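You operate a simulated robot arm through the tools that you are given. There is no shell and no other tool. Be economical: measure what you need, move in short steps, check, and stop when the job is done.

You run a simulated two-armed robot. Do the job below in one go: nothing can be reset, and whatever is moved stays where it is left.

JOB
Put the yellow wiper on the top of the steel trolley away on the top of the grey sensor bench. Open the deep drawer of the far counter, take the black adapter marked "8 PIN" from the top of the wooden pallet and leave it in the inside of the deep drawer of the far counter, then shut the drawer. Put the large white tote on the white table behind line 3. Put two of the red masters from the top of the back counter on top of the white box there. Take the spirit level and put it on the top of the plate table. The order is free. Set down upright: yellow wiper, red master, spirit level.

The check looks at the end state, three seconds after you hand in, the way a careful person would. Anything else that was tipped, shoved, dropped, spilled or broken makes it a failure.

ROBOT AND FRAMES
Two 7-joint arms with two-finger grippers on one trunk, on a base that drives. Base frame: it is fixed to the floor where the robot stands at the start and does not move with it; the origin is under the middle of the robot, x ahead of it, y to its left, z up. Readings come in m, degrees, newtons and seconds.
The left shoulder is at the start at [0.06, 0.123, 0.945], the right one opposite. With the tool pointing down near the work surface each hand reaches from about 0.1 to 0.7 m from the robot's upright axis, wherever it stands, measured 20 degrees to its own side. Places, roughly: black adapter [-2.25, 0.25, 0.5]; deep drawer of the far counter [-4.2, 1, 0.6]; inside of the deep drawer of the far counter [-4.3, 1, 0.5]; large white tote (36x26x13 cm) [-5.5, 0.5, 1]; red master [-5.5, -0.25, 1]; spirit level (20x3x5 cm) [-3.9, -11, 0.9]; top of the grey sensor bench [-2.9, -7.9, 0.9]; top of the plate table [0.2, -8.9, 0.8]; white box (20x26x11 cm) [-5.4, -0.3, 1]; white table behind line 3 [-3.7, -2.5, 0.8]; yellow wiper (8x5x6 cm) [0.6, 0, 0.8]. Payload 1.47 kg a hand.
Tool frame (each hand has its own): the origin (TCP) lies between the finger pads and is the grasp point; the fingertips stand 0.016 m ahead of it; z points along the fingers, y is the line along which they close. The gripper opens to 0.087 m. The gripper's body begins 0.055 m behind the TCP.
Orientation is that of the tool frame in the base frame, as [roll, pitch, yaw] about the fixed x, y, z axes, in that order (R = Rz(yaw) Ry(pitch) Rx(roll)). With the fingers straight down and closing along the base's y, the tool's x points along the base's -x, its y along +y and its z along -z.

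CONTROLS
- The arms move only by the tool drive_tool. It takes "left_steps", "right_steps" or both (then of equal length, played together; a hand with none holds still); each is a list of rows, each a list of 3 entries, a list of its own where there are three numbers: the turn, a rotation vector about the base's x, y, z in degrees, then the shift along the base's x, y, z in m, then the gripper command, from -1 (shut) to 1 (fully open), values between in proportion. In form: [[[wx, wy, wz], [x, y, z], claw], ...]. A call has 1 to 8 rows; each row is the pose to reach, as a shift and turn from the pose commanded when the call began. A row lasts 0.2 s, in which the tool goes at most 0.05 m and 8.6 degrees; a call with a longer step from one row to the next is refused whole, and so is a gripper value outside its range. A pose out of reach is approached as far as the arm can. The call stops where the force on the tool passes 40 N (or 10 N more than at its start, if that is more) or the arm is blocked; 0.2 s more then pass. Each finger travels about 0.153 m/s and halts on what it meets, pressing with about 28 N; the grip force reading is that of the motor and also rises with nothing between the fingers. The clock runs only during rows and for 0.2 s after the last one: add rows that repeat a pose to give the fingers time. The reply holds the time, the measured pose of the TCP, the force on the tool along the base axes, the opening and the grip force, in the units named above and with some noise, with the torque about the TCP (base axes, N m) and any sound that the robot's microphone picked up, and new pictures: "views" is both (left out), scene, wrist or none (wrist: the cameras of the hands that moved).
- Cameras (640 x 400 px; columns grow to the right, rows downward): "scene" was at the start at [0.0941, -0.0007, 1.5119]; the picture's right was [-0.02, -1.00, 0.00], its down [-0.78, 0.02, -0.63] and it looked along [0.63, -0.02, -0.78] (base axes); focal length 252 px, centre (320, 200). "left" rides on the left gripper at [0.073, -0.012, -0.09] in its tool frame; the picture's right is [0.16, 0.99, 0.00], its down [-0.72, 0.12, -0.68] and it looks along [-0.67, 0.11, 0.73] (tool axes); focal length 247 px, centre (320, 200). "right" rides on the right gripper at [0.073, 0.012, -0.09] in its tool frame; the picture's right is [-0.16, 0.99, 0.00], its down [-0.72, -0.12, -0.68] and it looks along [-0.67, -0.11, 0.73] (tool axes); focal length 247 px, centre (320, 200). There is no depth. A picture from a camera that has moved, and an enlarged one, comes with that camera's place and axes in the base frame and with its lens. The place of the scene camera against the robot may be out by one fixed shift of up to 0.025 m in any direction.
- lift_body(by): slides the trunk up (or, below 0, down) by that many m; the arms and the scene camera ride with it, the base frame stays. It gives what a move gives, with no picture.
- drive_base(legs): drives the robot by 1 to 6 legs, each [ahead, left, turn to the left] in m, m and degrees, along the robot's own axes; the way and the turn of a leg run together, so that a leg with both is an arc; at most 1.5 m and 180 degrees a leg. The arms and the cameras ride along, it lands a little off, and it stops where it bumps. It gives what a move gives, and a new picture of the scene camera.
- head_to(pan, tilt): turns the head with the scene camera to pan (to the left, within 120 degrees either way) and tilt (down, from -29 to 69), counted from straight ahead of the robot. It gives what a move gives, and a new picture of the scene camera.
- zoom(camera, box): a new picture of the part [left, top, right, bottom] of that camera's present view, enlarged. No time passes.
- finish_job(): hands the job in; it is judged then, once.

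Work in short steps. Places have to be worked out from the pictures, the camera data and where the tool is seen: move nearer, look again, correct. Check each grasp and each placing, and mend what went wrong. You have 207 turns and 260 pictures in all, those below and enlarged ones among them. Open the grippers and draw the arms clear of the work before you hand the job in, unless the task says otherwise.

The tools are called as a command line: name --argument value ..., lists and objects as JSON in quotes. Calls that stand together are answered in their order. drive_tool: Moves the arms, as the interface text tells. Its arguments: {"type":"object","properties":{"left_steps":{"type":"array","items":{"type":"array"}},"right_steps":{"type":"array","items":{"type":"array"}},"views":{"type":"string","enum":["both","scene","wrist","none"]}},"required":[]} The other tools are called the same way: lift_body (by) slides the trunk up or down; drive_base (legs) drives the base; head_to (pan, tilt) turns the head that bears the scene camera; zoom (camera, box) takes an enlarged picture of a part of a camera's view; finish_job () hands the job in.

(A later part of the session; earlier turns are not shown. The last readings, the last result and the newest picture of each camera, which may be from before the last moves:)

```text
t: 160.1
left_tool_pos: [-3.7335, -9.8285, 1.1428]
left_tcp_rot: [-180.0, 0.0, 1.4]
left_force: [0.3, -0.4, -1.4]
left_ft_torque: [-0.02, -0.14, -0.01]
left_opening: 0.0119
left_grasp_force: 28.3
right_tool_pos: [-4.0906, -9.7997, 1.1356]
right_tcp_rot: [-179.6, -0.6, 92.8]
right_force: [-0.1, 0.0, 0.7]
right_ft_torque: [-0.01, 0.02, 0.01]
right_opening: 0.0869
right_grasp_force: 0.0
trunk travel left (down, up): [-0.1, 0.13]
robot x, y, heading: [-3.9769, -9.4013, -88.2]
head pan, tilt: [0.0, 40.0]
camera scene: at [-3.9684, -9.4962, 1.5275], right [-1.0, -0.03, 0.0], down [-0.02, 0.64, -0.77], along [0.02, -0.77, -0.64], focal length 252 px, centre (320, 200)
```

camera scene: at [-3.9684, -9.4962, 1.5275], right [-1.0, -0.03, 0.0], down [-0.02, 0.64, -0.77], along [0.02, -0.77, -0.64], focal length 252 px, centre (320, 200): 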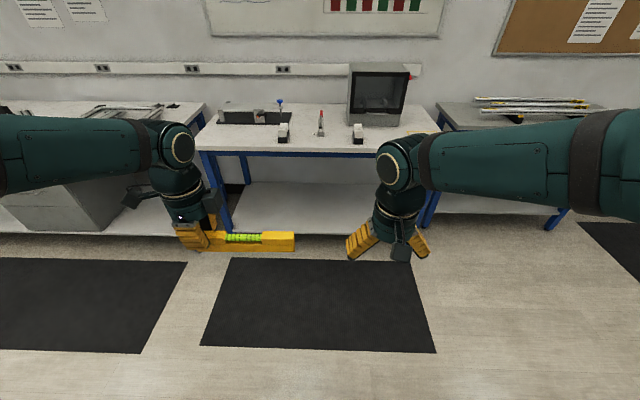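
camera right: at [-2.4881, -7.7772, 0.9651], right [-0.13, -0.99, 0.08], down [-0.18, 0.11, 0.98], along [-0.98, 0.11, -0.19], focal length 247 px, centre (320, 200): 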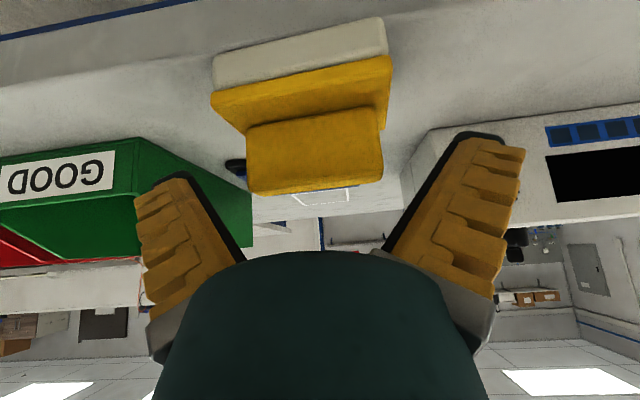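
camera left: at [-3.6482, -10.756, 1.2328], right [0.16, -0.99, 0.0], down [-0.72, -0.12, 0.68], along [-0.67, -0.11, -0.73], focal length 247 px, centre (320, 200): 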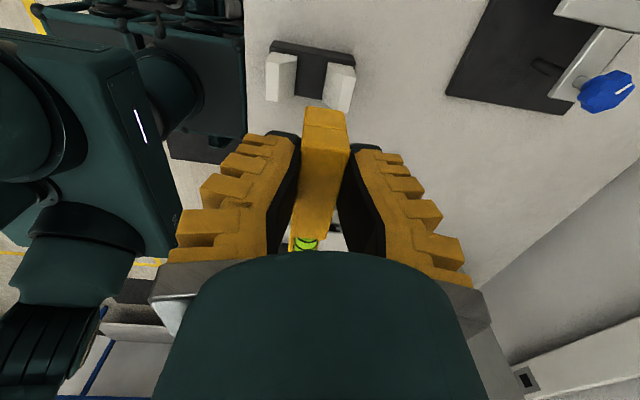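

Still held. I retrace to x ≈ -1.75, then back up to y ≈ -7.5 beside the plate table and look left.

drive_base --legs '[[0, 1.5, -1.8], [0, 0.75, 0], [-1.5, 0, 0], [-0.35, 0, 0]]'

head_to --pan 50 --tilt 25

```text
t: 188.5
left_tool_pos: [-1.5189, -7.9985, 1.142]
left_tcp_rot: [-180.0, 0.0, -0.2]
left_force: [-0.4, 1.2, -1.6]
left_ft_torque: [-0.03, -0.12, 0.01]
left_opening: 0.0118
left_grasp_force: 28.3
right_tool_pos: [-1.8748, -7.9598, 1.1354]
right_tcp_rot: [-179.5, -0.6, 91.5]
right_force: [-0.3, 0.9, -0.2]
right_ft_torque: [-0.04, 0.02, -0.03]
right_opening: 0.0872
right_grasp_force: 0.1
trunk travel left (down, up): [-0.1, 0.13]
robot x, y, heading: [-1.7547, -7.5683, -90.1]
head pan, tilt: [0.0, 40.0]
camera scene: at [-1.7446, -7.6598, 1.5275], right [-1.0, 0.0, 0.0], down [0.0, 0.64, -0.77], along [0.0, -0.77, -0.64], focal length 252 px, centre (320, 200)
```

scene: 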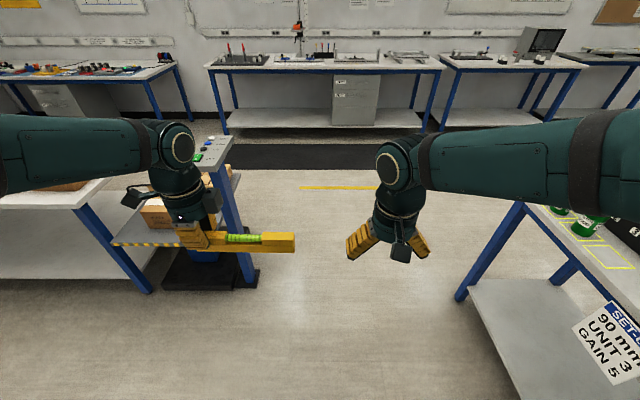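

```text
t: 189.7
left_tool_pos: [-1.5187, -7.999, 1.1423]
left_tcp_rot: [-179.9, 0.0, -0.1]
left_force: [-0.3, 0.5, -1.5]
left_ft_torque: [0.0, -0.13, 0.03]
left_opening: 0.0118
left_grasp_force: 28.2
right_tool_pos: [-1.8744, -7.9598, 1.136]
right_tcp_rot: [-179.5, -0.6, 91.4]
right_force: [0.5, 0.3, 0.2]
right_ft_torque: [0.02, -0.01, 0.01]
right_opening: 0.0873
right_grasp_force: 0.0
trunk travel left (down, up): [-0.1, 0.13]
robot x, y, heading: [-1.7489, -7.5686, -89.8]
head pan, tilt: [50.0, 25.0]
camera scene: at [-1.6742, -7.6347, 1.5507], right [-0.64, -0.77, 0.0], down [-0.32, 0.27, -0.91], along [0.7, -0.58, -0.42], focal length 252 px, centre (320, 200)
```

scene: 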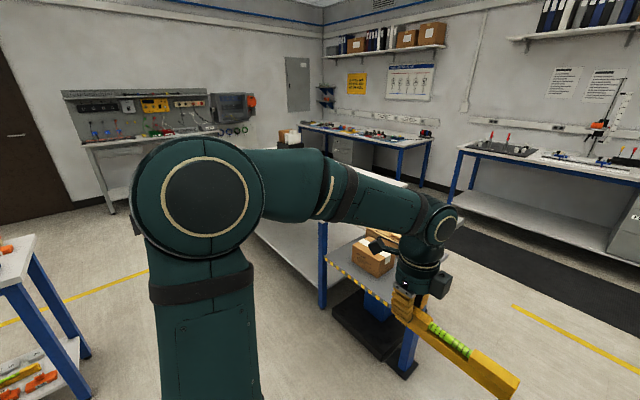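

There's about 1.25 m between a small table and the plate table. I slide left into it to x ≈ -0.05, y ≈ -7.75.

drive_base --legs '[[0.2, 1.2, 0], [0, 0.45, 0]]'

head_to --pan 5 --tilt 35

```text
t: 204.3
left_tool_pos: [0.1235, -8.1625, 1.1415]
left_tcp_rot: [-180.0, 0.0, 1.6]
left_force: [-0.7, -0.2, -1.1]
left_ft_torque: [0.0, -0.13, 0.02]
left_opening: 0.0117
left_grasp_force: 28.1
right_tool_pos: [-0.2327, -8.1349, 1.1362]
right_tcp_rot: [-179.5, -0.7, 93.1]
right_force: [0.0, -0.9, -0.4]
right_ft_torque: [0.0, -0.01, -0.01]
right_opening: 0.0871
right_grasp_force: 0.0
trunk travel left (down, up): [-0.1, 0.13]
robot x, y, heading: [-0.1227, -7.7389, -88.2]
head pan, tilt: [50.0, 25.0]
camera scene: at [-0.0419, -7.8031, 1.5507], right [-0.62, -0.79, 0.0], down [-0.33, 0.26, -0.91], along [0.71, -0.56, -0.42], focal length 252 px, centre (320, 200)
```

scene: 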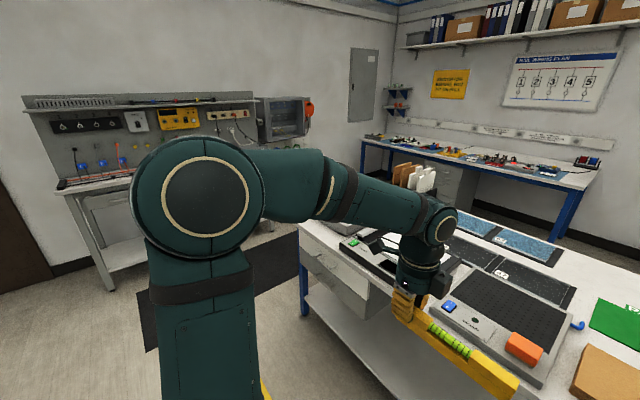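

```text
t: 205.4
left_tool_pos: [0.1246, -8.163, 1.1425]
left_tcp_rot: [-179.9, 0.1, 1.5]
left_force: [-0.3, -0.1, -1.7]
left_ft_torque: [0.02, -0.13, 0.03]
left_opening: 0.0119
left_grasp_force: 28.2
right_tool_pos: [-0.2325, -8.1355, 1.1355]
right_tcp_rot: [-179.5, -0.6, 93.0]
right_force: [-0.2, 0.5, -0.5]
right_ft_torque: [-0.01, -0.01, -0.02]
right_opening: 0.0869
right_grasp_force: 0.2
trunk travel left (down, up): [-0.1, 0.13]
robot x, y, heading: [-0.1253, -7.7381, -88.1]
head pan, tilt: [5.0, 35.0]
camera scene: at [-0.104, -7.8336, 1.535], right [-0.99, -0.12, 0.0], down [-0.07, 0.57, -0.82], along [0.1, -0.81, -0.57], focal length 252 px, centre (320, 200)
```

scene: 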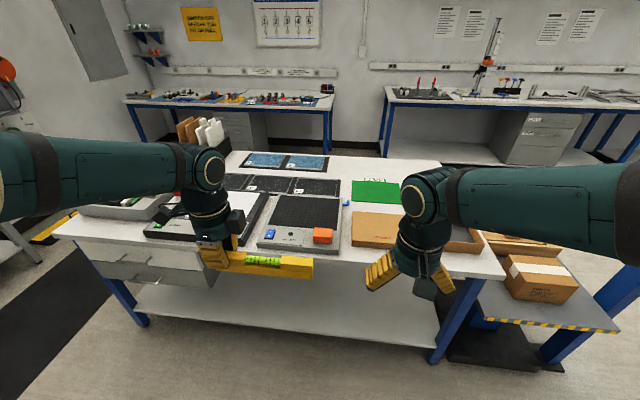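

zoom --camera "scene" --box '[60, 120, 520, 290]'

zoom --camera "right" --box '[0, 0, 640, 400]'

```text
1.39 times, centred on (290, 205) of scene
camera zoom: at [-0.104, -7.8336, 1.535], right [-0.99, -0.12, 0.0], down [-0.07, 0.57, -0.82], along [0.1, -0.81, -0.57], focal length 351 px, centre (362, 193)
```

zoom: 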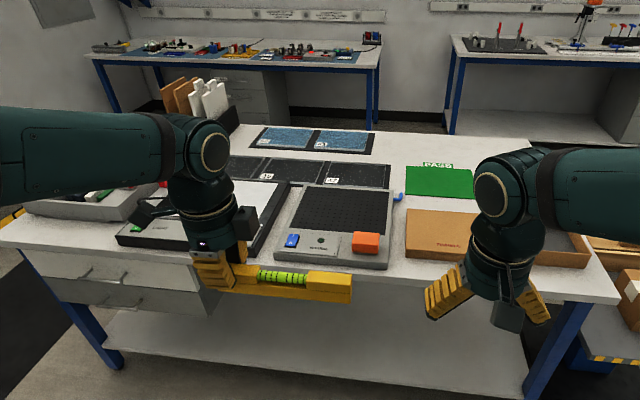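

```text
1.00 times, centred on (320, 200) of right (not enlarged: the box is as wide or as high as the picture)
camera zoom: at [-0.2248, -8.0615, 1.2264], right [0.99, -0.1, -0.01], down [-0.07, -0.74, 0.67], along [-0.08, -0.67, -0.74], focal length 247 px, centre (320, 200)
```

zoom: 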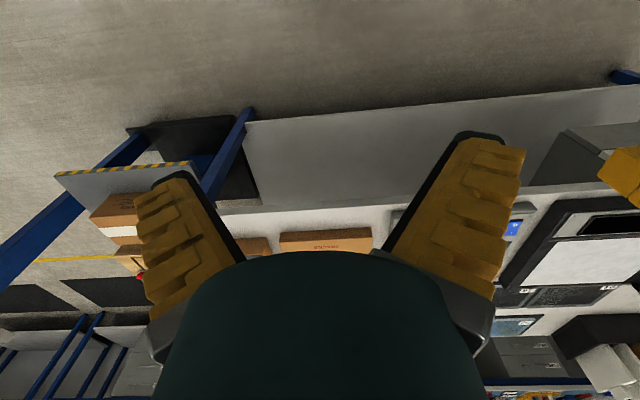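

There is a free front strip about 8 cm deep in front of the brown tray (y ≈ -8.47 to -8.555). The 3 cm wide level fits lengthwise there around x ≈ -0.2. I shift the robot for that.

drive_base --legs '[[0.15, -0.12, -1.7]]'

head_to --pan 0 --tilt 50

```text
t: 207.1
left_tool_pos: [-0.0036, -8.3242, 1.1409]
left_tcp_rot: [-179.9, 0.0, -0.4]
left_force: [-0.8, 0.0, -1.2]
left_ft_torque: [0.0, -0.18, 0.02]
left_opening: 0.0119
left_grasp_force: 27.7
right_tool_pos: [-0.3603, -8.2856, 1.135]
right_tcp_rot: [-179.5, -0.5, 91.5]
right_force: [-0.6, -0.6, 0.5]
right_ft_torque: [0.02, -0.01, -0.01]
right_opening: 0.087
right_grasp_force: 0.1
trunk travel left (down, up): [-0.1, 0.13]
robot x, y, heading: [-0.2381, -7.8923, -90.1]
head pan, tilt: [5.0, 35.0]
camera scene: at [-0.2224, -7.9884, 1.5349], right [-1.0, -0.09, 0.0], down [-0.05, 0.57, -0.82], along [0.07, -0.82, -0.57], focal length 252 px, centre (320, 200)
```

scene: 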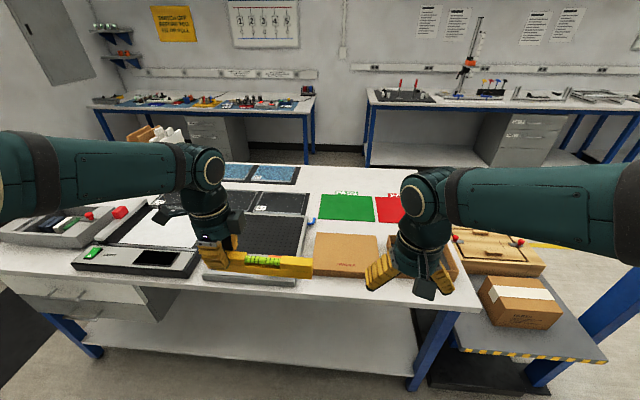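

```text
t: 207.9
left_tool_pos: [-0.0044, -8.3252, 1.142]
left_tcp_rot: [180.0, 0.0, -0.3]
left_force: [0.2, -0.5, -2.3]
left_ft_torque: [-0.01, -0.1, 0.01]
left_opening: 0.012
left_grasp_force: 28.0
right_tool_pos: [-0.3588, -8.2857, 1.1344]
right_tcp_rot: [-179.6, -0.6, 91.3]
right_force: [-1.0, 0.8, -0.2]
right_ft_torque: [0.02, 0.01, 0.03]
right_opening: 0.087
right_grasp_force: 0.0
trunk travel left (down, up): [-0.1, 0.13]
robot x, y, heading: [-0.238, -7.8888, -90.0]
head pan, tilt: [0.0, 50.0]
camera scene: at [-0.2294, -7.9767, 1.5133], right [-1.0, 0.0, 0.0], down [0.0, 0.77, -0.64], along [0.0, -0.64, -0.77], focal length 252 px, centre (320, 200)
```

scene: 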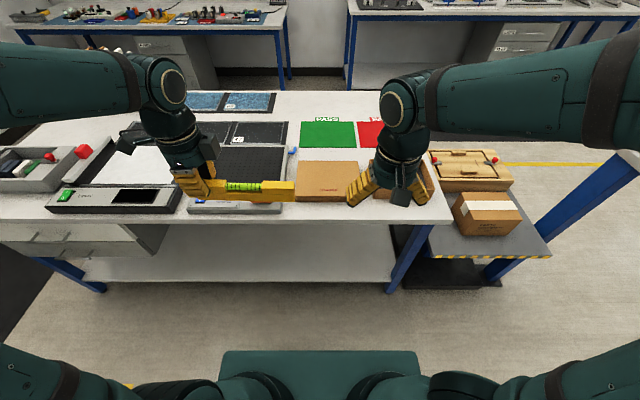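

I clear the right hand to the side to see the strip.

drive_tool --right_steps '[[[0, 0, 0], [-0.04, 0.01, 0.02], 1], [[0, 0, 0], [-0.08, 0.02, 0.03], 1], [[0, 0, 0], [-0.12, 0.03, 0.03], 1], [[0, 0, 0], [-0.16, 0.04, 0.03], 1], [[0, 0, 0], [-0.2, 0.05, 0.03], 1]]' --views "none"

zoom --camera "scene" --box '[260, 120, 480, 257]'

```text
t: 209.1
left_tool_pos: [-0.0045, -8.3239, 1.1425]
left_tcp_rot: [-180.0, -0.1, -0.3]
left_force: [0.0, -0.8, -2.4]
left_ft_torque: [-0.04, -0.13, -0.02]
left_opening: 0.0119
left_grasp_force: 27.9
right_tool_pos: [-0.5578, -8.2349, 1.1629]
right_tcp_rot: [-179.5, -0.6, 91.5]
right_force: [0.0, -0.3, 0.2]
right_ft_torque: [0.03, 0.0, 0.0]
right_opening: 0.0869
right_grasp_force: 0.0
trunk travel left (down, up): [-0.1, 0.13]
robot x, y, heading: [-0.2375, -7.8899, -90.1]
head pan, tilt: [0.0, 50.0]
```

```text
2.91 times, centred on (370, 188) of scene
camera zoom: at [-0.2301, -7.9765, 1.5133], right [-1.0, 0.0, 0.0], down [0.0, 0.77, -0.64], along [0.0, -0.64, -0.77], focal length 733 px, centre (174, 234)
```

zoom: 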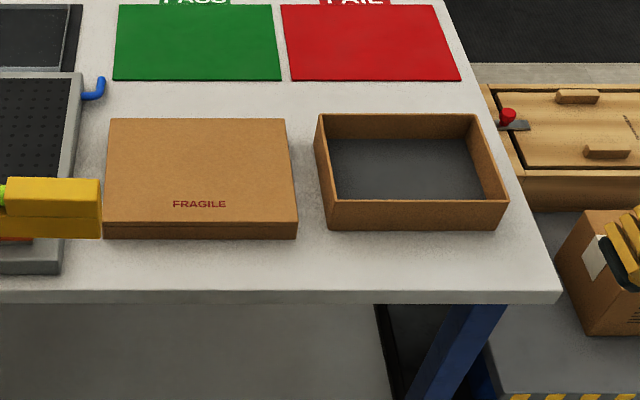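

The strip in front of the FRAGILE box is free (y -8.48…-8.56). I bring the level above it.

drive_tool --left_steps '[[[0, 0, 0], [-0.033, -0.033, 0], -1], [[0, 0, 0], [-0.065, -0.065, 0], -1], [[0, 0, 0], [-0.098, -0.098, -0.01], -1], [[0, 0, 0], [-0.13, -0.13, -0.02], -1], [[0, 0, 0], [-0.163, -0.163, -0.03], -1], [[0, 0, 0], [-0.195, -0.196, -0.045], -1], [[0, 0, 0], [-0.195, -0.196, -0.09], -1], [[0, 0, 0], [-0.195, -0.196, -0.13], -1]]' --views "none"

drive_tool --left_steps '[[[0, 0, 0], [0, 0, -0.04], -1], [[0, 0, 0], [0, 0, -0.08], -1], [[0, 0, 0], [0, 0, -0.08], -1]]'

zoom --camera "scene" --box '[260, 120, 480, 257]'

```text
t: 210.9
left_tool_pos: [-0.2008, -8.5173, 1.0068]
left_tcp_rot: [180.0, 0.1, -0.3]
left_force: [0.3, -0.1, -0.9]
left_ft_torque: [0.02, -0.12, 0.03]
left_opening: 0.0117
left_grasp_force: 28.0
right_tool_pos: [-0.5563, -8.237, 1.163]
right_tcp_rot: [-179.5, -0.6, 91.4]
right_force: [0.1, -0.3, -0.2]
right_ft_torque: [-0.01, -0.04, 0.01]
right_opening: 0.0869
right_grasp_force: 0.1
trunk travel left (down, up): [-0.1, 0.13]
robot x, y, heading: [-0.2369, -7.89, -89.8]
head pan, tilt: [0.0, 50.0]
```

```text
t: 211.7
left_tool_pos: [-0.1985, -8.5157, 0.9318]
left_tcp_rot: [-180.0, 0.0, -0.2]
left_force: [0.2, 0.7, -1.1]
left_ft_torque: [-0.02, -0.12, -0.03]
left_opening: 0.0118
left_grasp_force: 28.3
right_tool_pos: [-0.5563, -8.2351, 1.1638]
right_tcp_rot: [-179.5, -0.6, 91.5]
right_force: [0.1, -1.0, -0.8]
right_ft_torque: [0.02, 0.01, 0.02]
right_opening: 0.0872
right_grasp_force: 0.1
trunk travel left (down, up): [-0.1, 0.13]
robot x, y, heading: [-0.2395, -7.8906, -89.9]
head pan, tilt: [0.0, 50.0]
camera scene: at [-0.2295, -7.9767, 1.5133], right [-1.0, 0.0, 0.0], down [0.0, 0.77, -0.64], along [0.0, -0.64, -0.77], focal length 252 px, centre (320, 200)
camera left: at [-0.1263, -8.5026, 1.0218], right [0.15, -0.99, 0.0], down [-0.72, -0.11, 0.68], along [-0.67, -0.1, -0.73], focal length 247 px, centre (320, 200)
```

scene: 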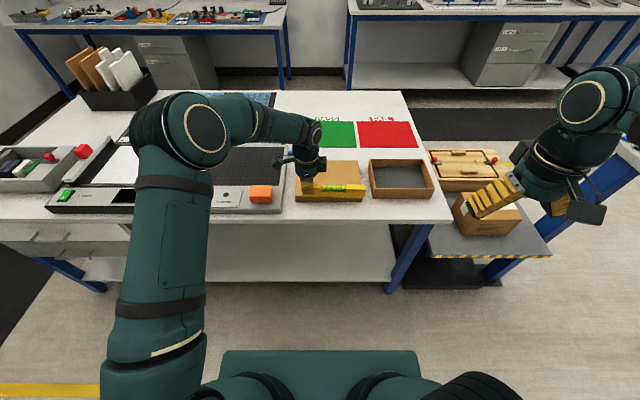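
left: 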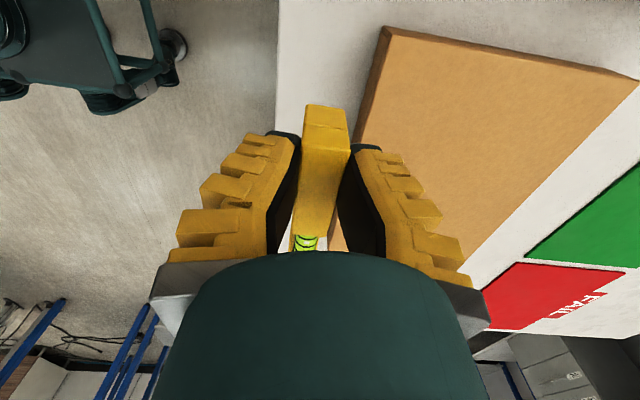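

```text
2.91 times, centred on (370, 188) of scene
camera zoom: at [-0.2295, -7.9767, 1.5133], right [-1.0, 0.0, 0.0], down [0.0, 0.77, -0.64], along [0.0, -0.64, -0.77], focal length 733 px, centre (174, 234)
```

zoom: 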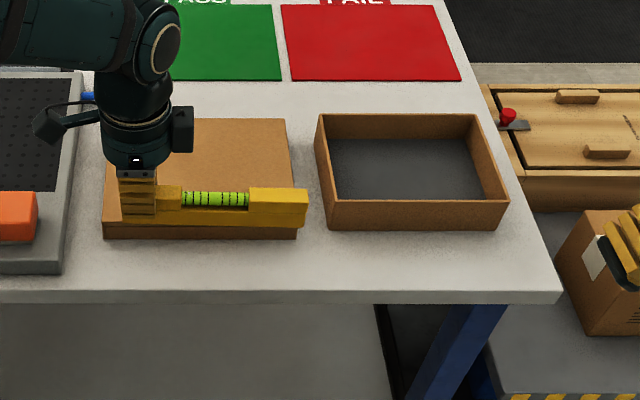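

Strip centre is y ≈ -8.511. I lower in small steps to contact.

drive_tool --left_steps '[[[0, 0, 0], [0, 0.004, -0.04], -1], [[0, 0, 0], [0, 0.004, -0.07], -1], [[0, 0, 0], [0, 0.004, -0.08], -1], [[0, 0, 0], [0, 0.004, -0.088], -1], [[0, 0, 0], [0, 0.004, -0.095], -1], [[0, 0, 0], [0, 0.004, -0.101], -1]]' --views "wrist"

zoom --camera "scene" --box '[270, 150, 400, 230]'

```text
t: 213.1
left_tool_pos: [-0.1995, -8.5149, 0.8332]
left_tcp_rot: [179.7, 0.0, -0.3]
left_force: [0.0, 0.4, 19.1]
left_ft_torque: [-0.02, 0.0, -0.02]
left_opening: 0.022
left_grasp_force: 28.1
right_tool_pos: [-0.5575, -8.2341, 1.1643]
right_tcp_rot: [-179.5, -0.5, 91.3]
right_force: [0.1, 0.0, -0.2]
right_ft_torque: [-0.03, 0.0, -0.02]
right_opening: 0.0869
right_grasp_force: 0.0
trunk travel left (down, up): [-0.1, 0.13]
robot x, y, heading: [-0.2376, -7.8901, -89.9]
head pan, tilt: [0.0, 50.0]
camera left: at [-0.127, -8.5019, 0.9239], right [0.15, -0.99, 0.0], down [-0.72, -0.11, 0.68], along [-0.67, -0.11, -0.73], focal length 247 px, centre (320, 200)
```

left: 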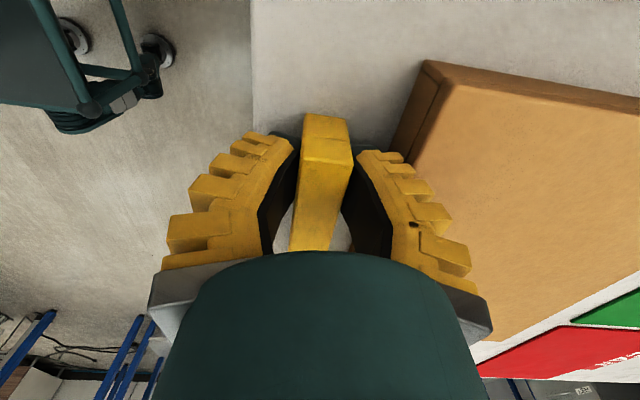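

```text
4.92 times, centred on (335, 190) of scene
camera zoom: at [-0.2297, -7.9749, 1.5135], right [-1.0, 0.0, 0.0], down [0.0, 0.77, -0.64], along [0.0, -0.64, -0.77], focal length 1241 px, centre (246, 249)
```

zoom: 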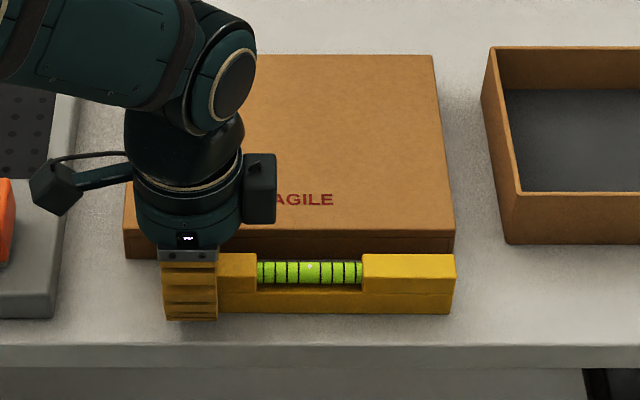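

The level rests flat in the strip with 19 N. I open part-way only, to clear the box.

drive_tool --left_steps '[[[0, 0, 0], [0, 0, 0.004], -0.4], [[0, 0, 0], [0, 0, 0.006], -0.1], [[0, 0, 0], [0, 0, 0.006], -0.1], [[0, 0, 0], [0, 0, 0.03], -0.1], [[0, 0, 0], [0, 0, 0.07], -0.1], [[0, 0, 0], [0, 0, 0.11], -0.1], [[0, 0, 0], [0, 0, 0.15], -0.1]]'

zoom --camera "scene" --box '[270, 150, 400, 230]'

```text
t: 214.7
left_tool_pos: [-0.1989, -8.5153, 0.9788]
left_tcp_rot: [180.0, 0.0, -0.3]
left_force: [0.1, -0.2, 0.1]
left_ft_torque: [-0.04, 0.02, 0.01]
left_opening: 0.045
left_grasp_force: 4.0
right_tool_pos: [-0.557, -8.2349, 1.1648]
right_tcp_rot: [-179.5, -0.6, 91.2]
right_force: [-0.5, 0.2, 0.7]
right_ft_torque: [-0.03, 0.01, -0.01]
right_opening: 0.0869
right_grasp_force: 0.1
trunk travel left (down, up): [-0.1, 0.13]
robot x, y, heading: [-0.2405, -7.8918, -90.2]
head pan, tilt: [0.0, 50.0]
camera scene: at [-0.2295, -7.9759, 1.5133], right [-1.0, 0.0, 0.0], down [0.0, 0.77, -0.64], along [0.0, -0.64, -0.77], focal length 252 px, centre (320, 200)
camera left: at [-0.1253, -8.5026, 1.0702], right [0.15, -0.99, 0.0], down [-0.72, -0.11, 0.68], along [-0.67, -0.1, -0.73], focal length 247 px, centre (320, 200)
```

scene: 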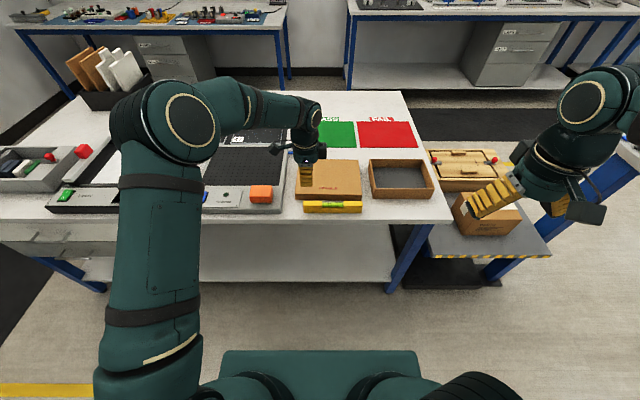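
left: 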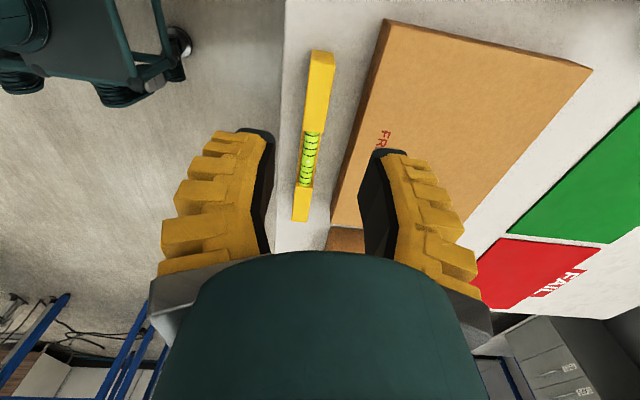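

```text
4.92 times, centred on (335, 190) of scene
camera zoom: at [-0.2295, -7.9759, 1.5133], right [-1.0, 0.0, 0.0], down [0.0, 0.77, -0.64], along [0.0, -0.64, -0.77], focal length 1241 px, centre (246, 249)
```

zoom: 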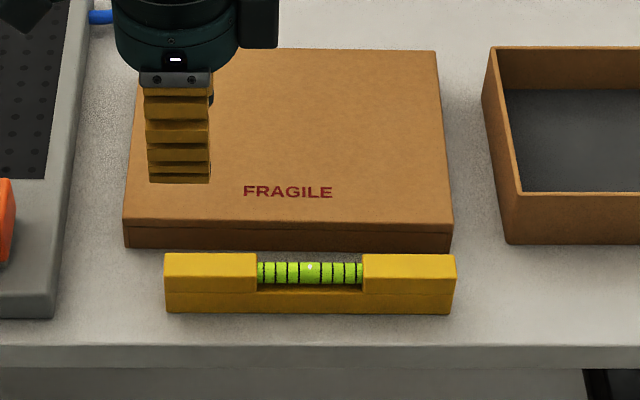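

The level sits upright on the plate table. I raise and fold the left hand back in front of the body.

drive_tool --left_steps '[[[0, 0, 0], [0, 0, 0.04], -1], [[0, 0, 0], [0, 0.02, 0.08], -1], [[0, 0, 8], [0.02, 0.05, 0.11], -1], [[0, 0, 16], [0.04, 0.09, 0.13], -1], [[0, 0, 24], [0.06, 0.13, 0.14], -1], [[0, 0, 32], [0.08, 0.17, 0.15], -1], [[0, 0, 40], [0.1, 0.2, 0.16], -1], [[0, 0, 48], [0.1, 0.2, 0.17], -1]]' --views "none"

drive_tool --left_steps '[[[0, 0, 8], [0, 0, 0], -1], [[0, 0, 16], [0, 0, 0], -1], [[0, 0, 24], [0, 0, 0], -1], [[0, 0, 32], [0, 0, 0], -1], [[0, 0, 40], [0, 0, 0], -1], [[0, 0, 42], [0, 0, 0], -1]]' --right_steps '[[[0, 0, 0], [0.04, 0, 0], -1], [[0, 0, 0], [0.08, 0, 0], -1], [[0, 0, 0], [0.12, 0, 0], -1], [[0, 0, 0], [0.15, 0, 0], -1], [[0, 0, 0], [0.18, 0, 0], -1], [[0, 0, 0], [0.18, 0, 0], -1]]' --views "none"

drive_base --legs '[[0.1, -1.0, 0], [-0.1, 0, 180], [1.5, 0, 0]]'

```text
t: 216.5
left_tool_pos: [-0.0981, -8.3152, 1.1489]
left_tcp_rot: [-179.9, 0.0, 47.8]
left_force: [-0.2, -0.2, 0.8]
left_ft_torque: [0.03, 0.01, 0.01]
left_opening: 0.0
left_grasp_force: 27.9
right_tool_pos: [-0.5572, -8.2372, 1.1633]
right_tcp_rot: [-179.5, -0.6, 91.4]
right_force: [0.5, -0.6, 0.6]
right_ft_torque: [0.02, -0.02, 0.03]
right_opening: 0.087
right_grasp_force: 0.0
trunk travel left (down, up): [-0.1, 0.13]
robot x, y, heading: [-0.2402, -7.8871, -90.1]
head pan, tilt: [0.0, 50.0]
```

```text
t: 217.9
left_tool_pos: [-0.1003, -8.3166, 1.1506]
left_tcp_rot: [180.0, 0.0, 89.8]
left_force: [-0.4, -0.3, 0.2]
left_ft_torque: [0.02, -0.03, -0.01]
left_opening: 0.0
left_grasp_force: 27.7
right_tool_pos: [-0.3784, -8.234, 1.1667]
right_tcp_rot: [-179.6, -0.6, 91.4]
right_force: [-0.8, -0.7, 0.1]
right_ft_torque: [0.01, 0.0, 0.0]
right_opening: 0.0001
right_grasp_force: 28.1
trunk travel left (down, up): [-0.1, 0.13]
robot x, y, heading: [-0.2387, -7.8909, -90.0]
head pan, tilt: [0.0, 50.0]
```

```text
t: 241.1
left_tool_pos: [-1.2956, -6.0601, 1.1504]
left_tcp_rot: [-180.0, 0.0, -94.5]
left_force: [-0.2, 0.0, -0.4]
left_ft_torque: [0.02, 0.01, 0.01]
left_opening: 0.0
left_grasp_force: 28.1
right_tool_pos: [-1.024, -6.1633, 1.1661]
right_tcp_rot: [-179.5, -0.6, -92.9]
right_force: [-0.4, 0.3, -0.8]
right_ft_torque: [-0.03, 0.0, 0.01]
right_opening: 0.0
right_grasp_force: 27.8
trunk travel left (down, up): [-0.1, 0.13]
robot x, y, heading: [-1.1905, -6.4937, 86.2]
head pan, tilt: [0.0, 50.0]
cut short: leg 2
camera scene: at [-1.1747, -6.4068, 1.5132], right [1.0, -0.07, 0.0], down [-0.05, -0.76, -0.64], along [0.05, 0.64, -0.77], focal length 252 px, centre (320, 200)
```

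scene: 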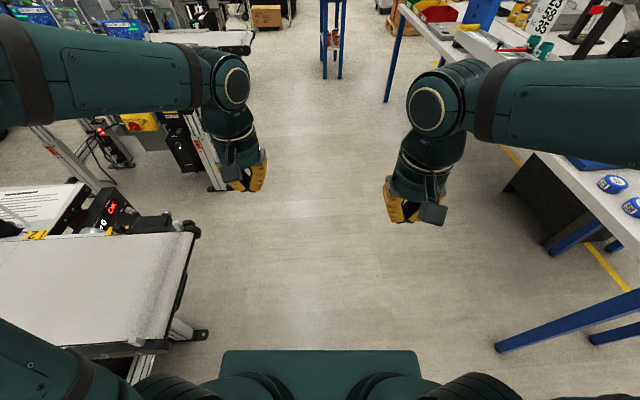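

I'm facing +y in the corridor. I drive up it to y ≈ -4.

drive_base --legs '[[1.2, 0, 3.8], [1.2, 0, 0]]'

head_to --pan 0 --tilt 35

```text
t: 253.0
left_tool_pos: [-1.254, -3.6559, 1.1493]
left_tcp_rot: [-180.0, 0.0, -90.8]
left_force: [0.2, -0.7, 0.0]
left_ft_torque: [-0.03, 0.0, 0.02]
left_opening: 0.0
left_grasp_force: 28.2
right_tool_pos: [-0.9742, -3.7415, 1.1659]
right_tcp_rot: [-179.5, -0.6, -89.0]
right_force: [0.1, 1.0, 0.7]
right_ft_torque: [0.02, -0.03, -0.03]
right_opening: 0.0
right_grasp_force: 27.8
trunk travel left (down, up): [-0.1, 0.13]
robot x, y, heading: [-1.1157, -4.0817, 89.7]
head pan, tilt: [0.0, 50.0]
camera scene: at [-1.1096, -3.9944, 1.5132], right [1.0, 0.0, 0.0], down [0.0, -0.77, -0.64], along [0.0, 0.64, -0.77], focal length 252 px, centre (320, 200)
```

scene: 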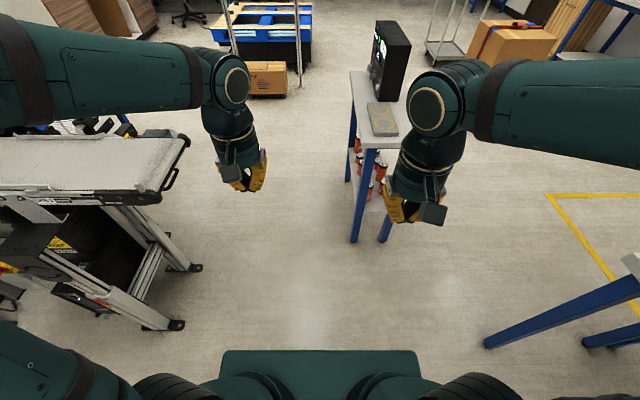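

```text
t: 253.7
left_tool_pos: [-1.2524, -3.6569, 1.151]
left_tcp_rot: [-180.0, -0.1, -90.8]
left_force: [0.0, 0.6, 0.8]
left_ft_torque: [-0.02, -0.01, -0.01]
left_opening: 0.0
left_grasp_force: 28.3
right_tool_pos: [-0.9744, -3.7416, 1.1659]
right_tcp_rot: [-179.5, -0.6, -89.0]
right_force: [0.4, 0.3, 0.7]
right_ft_torque: [-0.01, -0.02, 0.02]
right_opening: 0.0
right_grasp_force: 27.9
trunk travel left (down, up): [-0.1, 0.13]
robot x, y, heading: [-1.1187, -4.0847, 89.9]
head pan, tilt: [0.0, 35.0]
camera scene: at [-1.1096, -3.9836, 1.5349], right [1.0, 0.0, 0.0], down [0.0, -0.57, -0.82], along [0.0, 0.82, -0.57], focal length 252 px, centre (320, 200)
```

scene: 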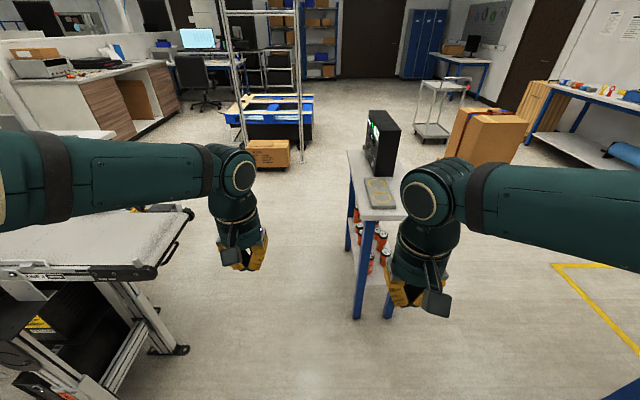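

The gap between stand and conveyor passes at x ≈ -1.42, as on the way in. I take it and stop at y ≈ -1.9.

drive_base --legs '[[0.6, 0.3, 0], [0.8, 0, 0], [0.75, 0, 0]]'

```text
t: 256.6
left_tool_pos: [-1.4846, -3.2212, 1.1528]
left_tcp_rot: [179.7, 0.3, -89.3]
left_force: [-0.4, 0.1, 0.4]
left_ft_torque: [0.02, 0.0, -0.01]
left_opening: 0.0002
left_grasp_force: 27.9
right_tool_pos: [-1.2005, -3.3037, 1.1664]
right_tcp_rot: [-179.6, -0.2, -88.4]
right_force: [0.1, 0.2, -0.4]
right_ft_torque: [-0.01, 0.04, 0.0]
right_opening: 0.0
right_grasp_force: 28.3
trunk travel left (down, up): [-0.1, 0.13]
robot x, y, heading: [-1.3385, -3.6408, 90.3]
head pan, tilt: [0.0, 35.0]
stopped in leg 1: the robot was blocked; the commanded pose is now the measured one
camera scene: at [-1.3301, -3.5524, 1.5364], right [1.0, 0.01, 0.0], down [0.0, -0.57, -0.82], along [-0.01, 0.82, -0.57], focal length 252 px, centre (320, 200)
```

scene: 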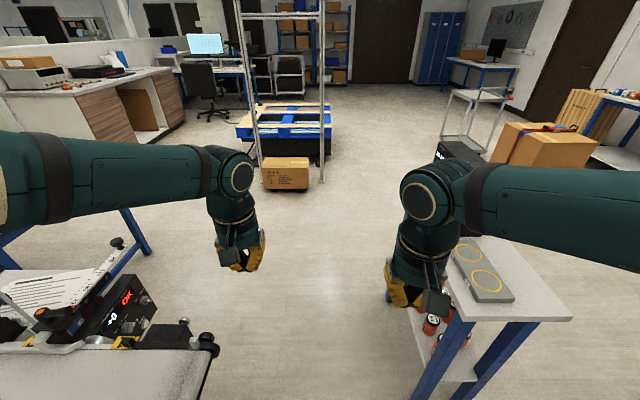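

Blocked on the left. I look down there.

head_to --pan 80 --tilt 55

```text
t: 258.1
left_tool_pos: [-1.4832, -3.2227, 1.1547]
left_tcp_rot: [179.6, 0.4, -89.5]
left_force: [-0.3, 0.2, -0.1]
left_ft_torque: [-0.01, -0.01, -0.01]
left_opening: 0.0
left_grasp_force: 27.8
right_tool_pos: [-1.1992, -3.3047, 1.1693]
right_tcp_rot: [-179.8, 0.0, -88.5]
right_force: [0.9, -0.1, 0.0]
right_ft_torque: [0.01, 0.02, 0.0]
right_opening: 0.0
right_grasp_force: 28.2
trunk travel left (down, up): [-0.1, 0.13]
robot x, y, heading: [-1.344, -3.6383, 90.3]
head pan, tilt: [80.0, 55.0]
camera scene: at [-1.4006, -3.6298, 1.5074], right [0.17, 0.99, 0.01], down [0.8, -0.13, -0.58], along [-0.57, 0.11, -0.81], focal length 252 px, centre (320, 200)
```

scene: 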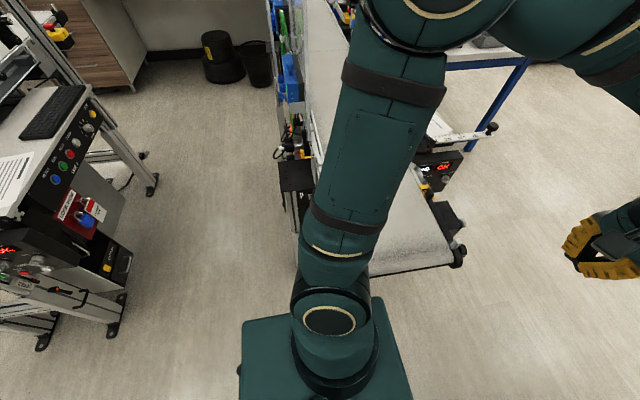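

The base's left corner met the conveyor end. On the way in x ≈ -1.27 was free, so I shift right 7 cm and go straight on.

head_to --pan 0 --tilt 30

drive_base --legs '[[-0.1, -0.08, -0.3], [0.75, 0, 0], [0.8, 0.05, 0]]'

```text
t: 259.6
left_tool_pos: [-1.4824, -3.2232, 1.1536]
left_tcp_rot: [179.6, 0.4, -89.6]
left_force: [0.3, -0.4, -0.2]
left_ft_torque: [0.0, -0.02, 0.03]
left_opening: 0.0
left_grasp_force: 27.7
right_tool_pos: [-1.1995, -3.3052, 1.1686]
right_tcp_rot: [-179.8, 0.0, -88.5]
right_force: [0.5, -0.4, -0.3]
right_ft_torque: [-0.03, -0.02, 0.01]
right_opening: 0.0
right_grasp_force: 28.0
trunk travel left (down, up): [-0.1, 0.13]
robot x, y, heading: [-1.3416, -3.6362, 90.4]
head pan, tilt: [0.0, 30.0]
camera scene: at [-1.3299, -3.5523, 1.544], right [1.0, 0.01, -0.01], down [0.0, -0.49, -0.87], along [-0.01, 0.87, -0.49], focal length 252 px, centre (320, 200)
```

scene: 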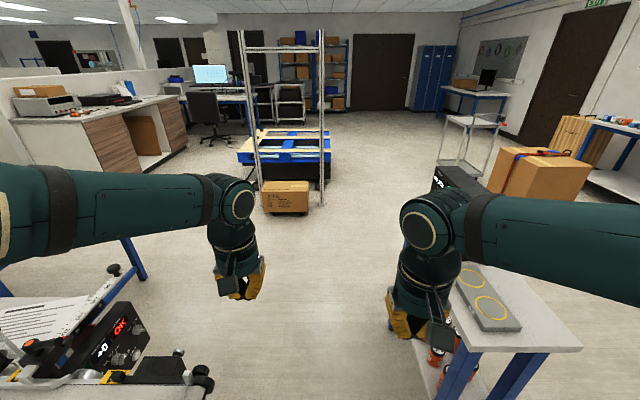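

```text
t: 268.6
left_tool_pos: [-1.4132, -1.7482, 1.1483]
left_tcp_rot: [179.9, -0.3, -91.1]
left_force: [0.3, 0.8, -0.6]
left_ft_torque: [0.04, 0.04, 0.0]
left_opening: 0.0001
left_grasp_force: 28.4
right_tool_pos: [-1.133, -1.8375, 1.1652]
right_tcp_rot: [-179.5, -0.8, -90.2]
right_force: [0.5, 0.1, 0.7]
right_ft_torque: [0.02, -0.03, -0.02]
right_opening: 0.0
right_grasp_force: 27.9
trunk travel left (down, up): [-0.1, 0.13]
robot x, y, heading: [-1.2786, -2.1753, 88.8]
head pan, tilt: [0.0, 30.0]
camera scene: at [-1.2705, -2.0753, 1.5427], right [1.0, -0.02, 0.0], down [-0.01, -0.5, -0.87], along [0.02, 0.87, -0.5], focal length 252 px, centre (320, 200)
```

scene: 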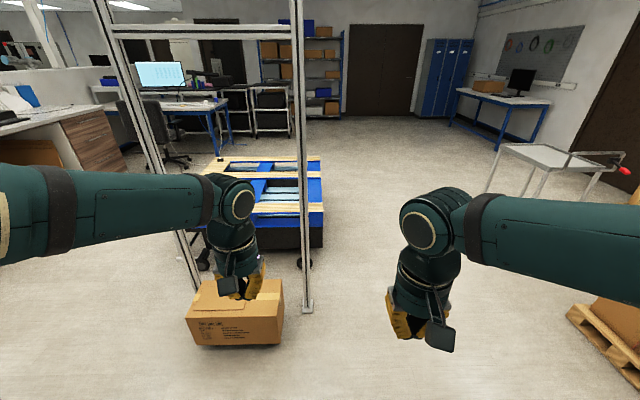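

Past the stand. The pallet's adapter is best reached from its west side, through the lane between the box/frame and the white table. I turn to face -x and look.

drive_base --legs '[[0.35, 0, 0], [0, 0, 91]]'

```text
t: 274.7
left_tool_pos: [-1.7013, -1.9736, 1.1478]
left_tcp_rot: [179.8, -0.3, 0.6]
left_force: [0.1, -0.7, -0.1]
left_ft_torque: [-0.01, 0.0, 0.02]
left_opening: 0.0001
left_grasp_force: 28.5
right_tool_pos: [-1.619, -1.6909, 1.1642]
right_tcp_rot: [-179.5, -0.8, 1.7]
right_force: [0.2, -0.4, 0.5]
right_ft_torque: [-0.01, -0.02, 0.05]
right_opening: 0.0
right_grasp_force: 28.0
trunk travel left (down, up): [-0.1, 0.13]
robot x, y, heading: [-1.2765, -1.826, -179.6]
head pan, tilt: [0.0, 30.0]
camera scene: at [-1.3679, -1.8287, 1.5428], right [-0.01, 1.0, 0.0], down [0.5, 0.0, -0.87], along [-0.87, -0.01, -0.5], focal length 252 px, centre (320, 200)
```

scene: 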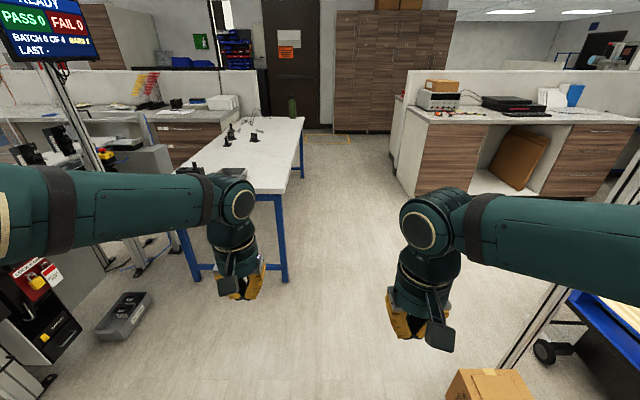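

zoom --camera "scene" --box '[390, 40, 640, 200]'

zoom --camera "scene" --box '[90, 40, 340, 200]'

```text
2.50 times, centred on (515, 120) of scene
camera zoom: at [-1.3679, -1.8287, 1.5428], right [-0.01, 1.0, 0.0], down [0.5, 0.0, -0.87], along [-0.87, -0.01, -0.5], focal length 630 px, centre (-168, 400)
```

zoom: 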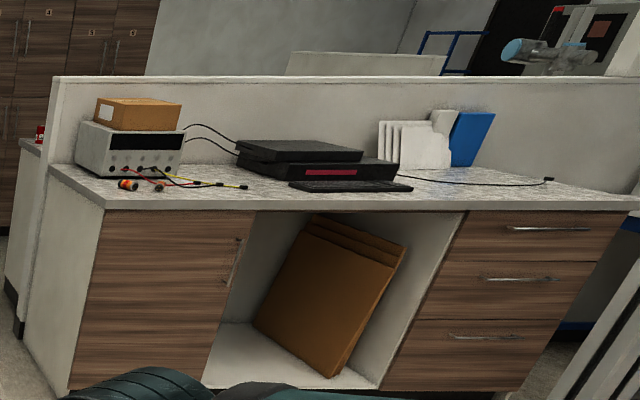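

```text
2.50 times, centred on (215, 120) of scene
camera zoom: at [-1.3679, -1.8287, 1.5428], right [-0.01, 1.0, 0.0], down [0.5, 0.0, -0.87], along [-0.87, -0.01, -0.5], focal length 630 px, centre (582, 400)
```

zoom: 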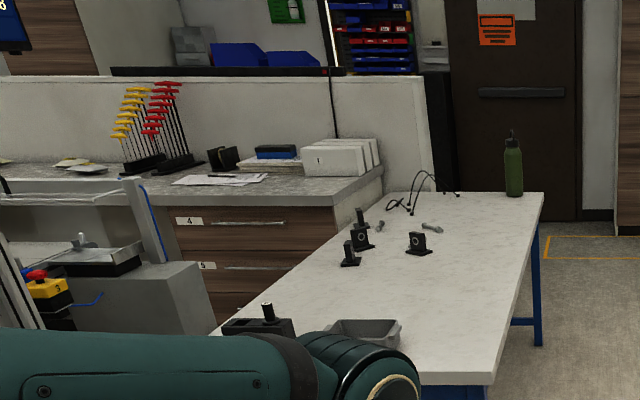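

The far counter with its drawer column is ahead-right (face x ≈ -4.17); the back counter lies behind the partition. I go through the lane to x ≈ -2.9 and look right at the pallet.

drive_base --legs '[[0.5, -0.14, 0], [1.1, 0, 0], [0.15, -0.4, 0]]'

head_to --pan -80 --tilt 40

```text
t: 286.8
left_tool_pos: [-3.4817, -1.3881, 1.148]
left_tcp_rot: [180.0, -0.3, -1.8]
left_force: [0.7, 0.1, -0.5]
left_ft_torque: [-0.03, 0.02, -0.01]
left_opening: 0.0001
left_grasp_force: 27.9
right_tool_pos: [-3.3885, -1.1077, 1.1651]
right_tcp_rot: [-179.6, -0.7, -0.8]
right_force: [-0.5, -0.2, -0.2]
right_ft_torque: [-0.05, 0.0, -0.02]
right_opening: 0.0003
right_grasp_force: 28.1
trunk travel left (down, up): [-0.1, 0.13]
robot x, y, heading: [-3.0489, -1.2611, 178.1]
head pan, tilt: [0.0, 30.0]
camera scene: at [-3.1434, -1.2563, 1.5428], right [0.03, 1.0, 0.0], down [0.5, -0.02, -0.87], along [-0.87, 0.03, -0.5], focal length 252 px, centre (320, 200)
```

scene: 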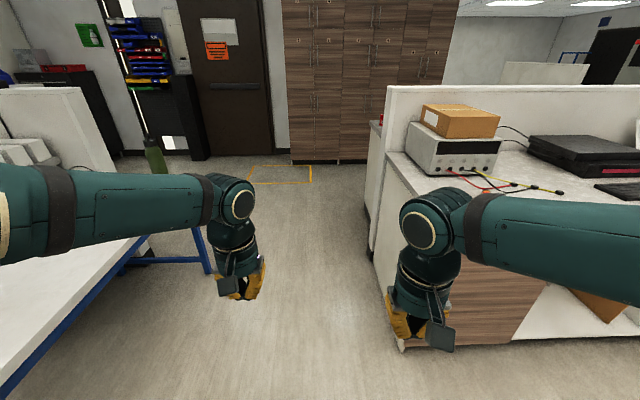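

```text
t: 288.3
left_tool_pos: [-3.4827, -1.3867, 1.1483]
left_tcp_rot: [179.9, -0.2, -1.9]
left_force: [0.1, -0.4, 0.1]
left_ft_torque: [0.01, 0.03, 0.01]
left_opening: 0.0
left_grasp_force: 28.1
right_tool_pos: [-3.3889, -1.108, 1.1658]
right_tcp_rot: [-179.5, -0.9, -0.8]
right_force: [-0.4, -0.1, 0.1]
right_ft_torque: [0.01, 0.0, -0.01]
right_opening: 0.0
right_grasp_force: 27.9
trunk travel left (down, up): [-0.1, 0.13]
robot x, y, heading: [-3.051, -1.2633, 178.0]
head pan, tilt: [-80.0, 40.0]
camera scene: at [-3.0648, -1.1755, 1.5274], right [0.99, 0.14, 0.0], down [0.09, -0.64, -0.77], along [-0.11, 0.76, -0.64], focal length 252 px, centre (320, 200)
```

scene: 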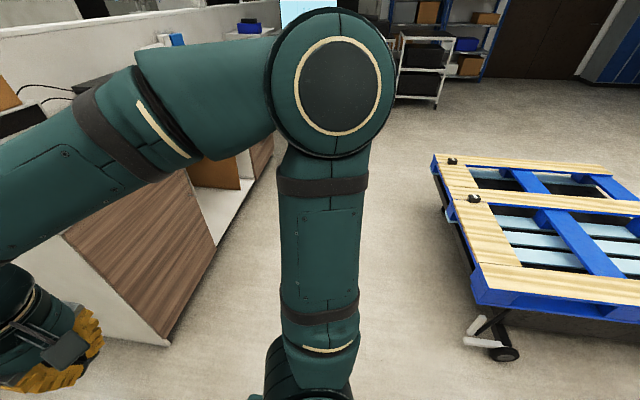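

zoom --camera "scene" --box '[420, 140, 520, 215]'

```text
5.33 times, centred on (470, 178) of scene
camera zoom: at [-3.0648, -1.1755, 1.5274], right [0.99, 0.14, 0.0], down [0.09, -0.64, -0.77], along [-0.11, 0.76, -0.64], focal length 1344 px, centre (-480, 320)
```

zoom: 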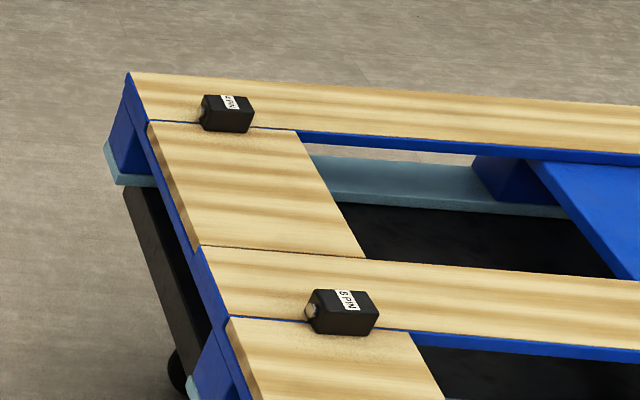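

Two black adapters lie on the pallet; the nearer one at about [-2.26, 0.22] seems the listed one, to be confirmed close up. I turn to face +x and slide alongside.

head_to --pan 0 --tilt 50

drive_base --legs '[[0.1, 0, -178], [0, 1.4, 0], [0, 0.25, 0]]'

```text
t: 289.8
left_tool_pos: [-3.4819, -1.388, 1.1484]
left_tcp_rot: [179.9, -0.3, -1.8]
left_force: [-0.7, 0.9, 0.2]
left_ft_torque: [-0.02, -0.01, -0.01]
left_opening: 0.0001
left_grasp_force: 28.2
right_tool_pos: [-3.3895, -1.1089, 1.1657]
right_tcp_rot: [-179.5, -0.9, -0.8]
right_force: [-0.1, 0.3, 0.2]
right_ft_torque: [0.0, 0.04, -0.01]
right_opening: 0.0
right_grasp_force: 28.0
trunk travel left (down, up): [-0.1, 0.13]
robot x, y, heading: [-3.049, -1.2642, 178.0]
head pan, tilt: [0.0, 50.0]
camera scene: at [-3.1298, -1.257, 1.5133], right [0.03, 1.0, 0.0], down [0.77, -0.03, -0.64], along [-0.64, 0.02, -0.77], focal length 252 px, centre (320, 200)
```

scene: 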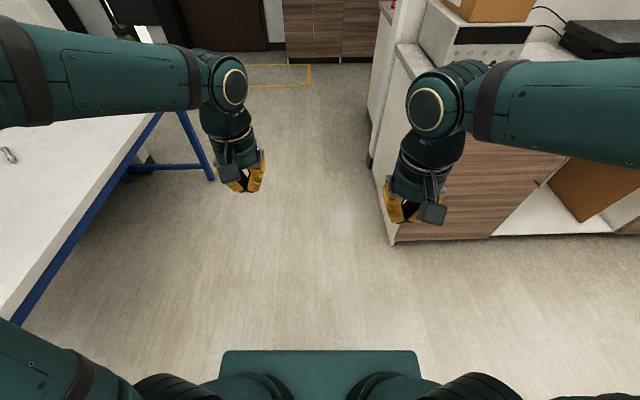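

```text
t: 311.6
left_tool_pos: [-2.8, 0.6088, 1.1475]
left_tcp_rot: [179.9, -0.4, -174.0]
left_force: [0.0, 0.1, -0.3]
left_ft_torque: [0.0, 0.0, -0.01]
left_opening: 0.0
left_grasp_force: 27.4
right_tool_pos: [-2.8542, 0.3198, 1.1648]
right_tcp_rot: [-179.5, -0.8, -172.9]
right_force: [-0.7, 0.2, -0.6]
right_ft_torque: [-0.01, 0.01, 0.04]
right_opening: 0.0
right_grasp_force: 28.2
trunk travel left (down, up): [-0.1, 0.13]
robot x, y, heading: [-3.2111, 0.4239, 6.1]
head pan, tilt: [0.0, 50.0]
cut short: leg 1
camera scene: at [-3.1159, 0.4352, 1.5133], right [0.1, -0.99, 0.0], down [-0.76, -0.08, -0.64], along [0.64, 0.07, -0.77], focal length 252 px, centre (320, 200)
```

scene: 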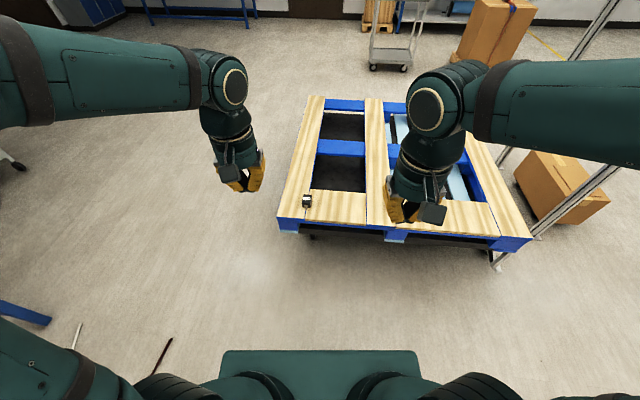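

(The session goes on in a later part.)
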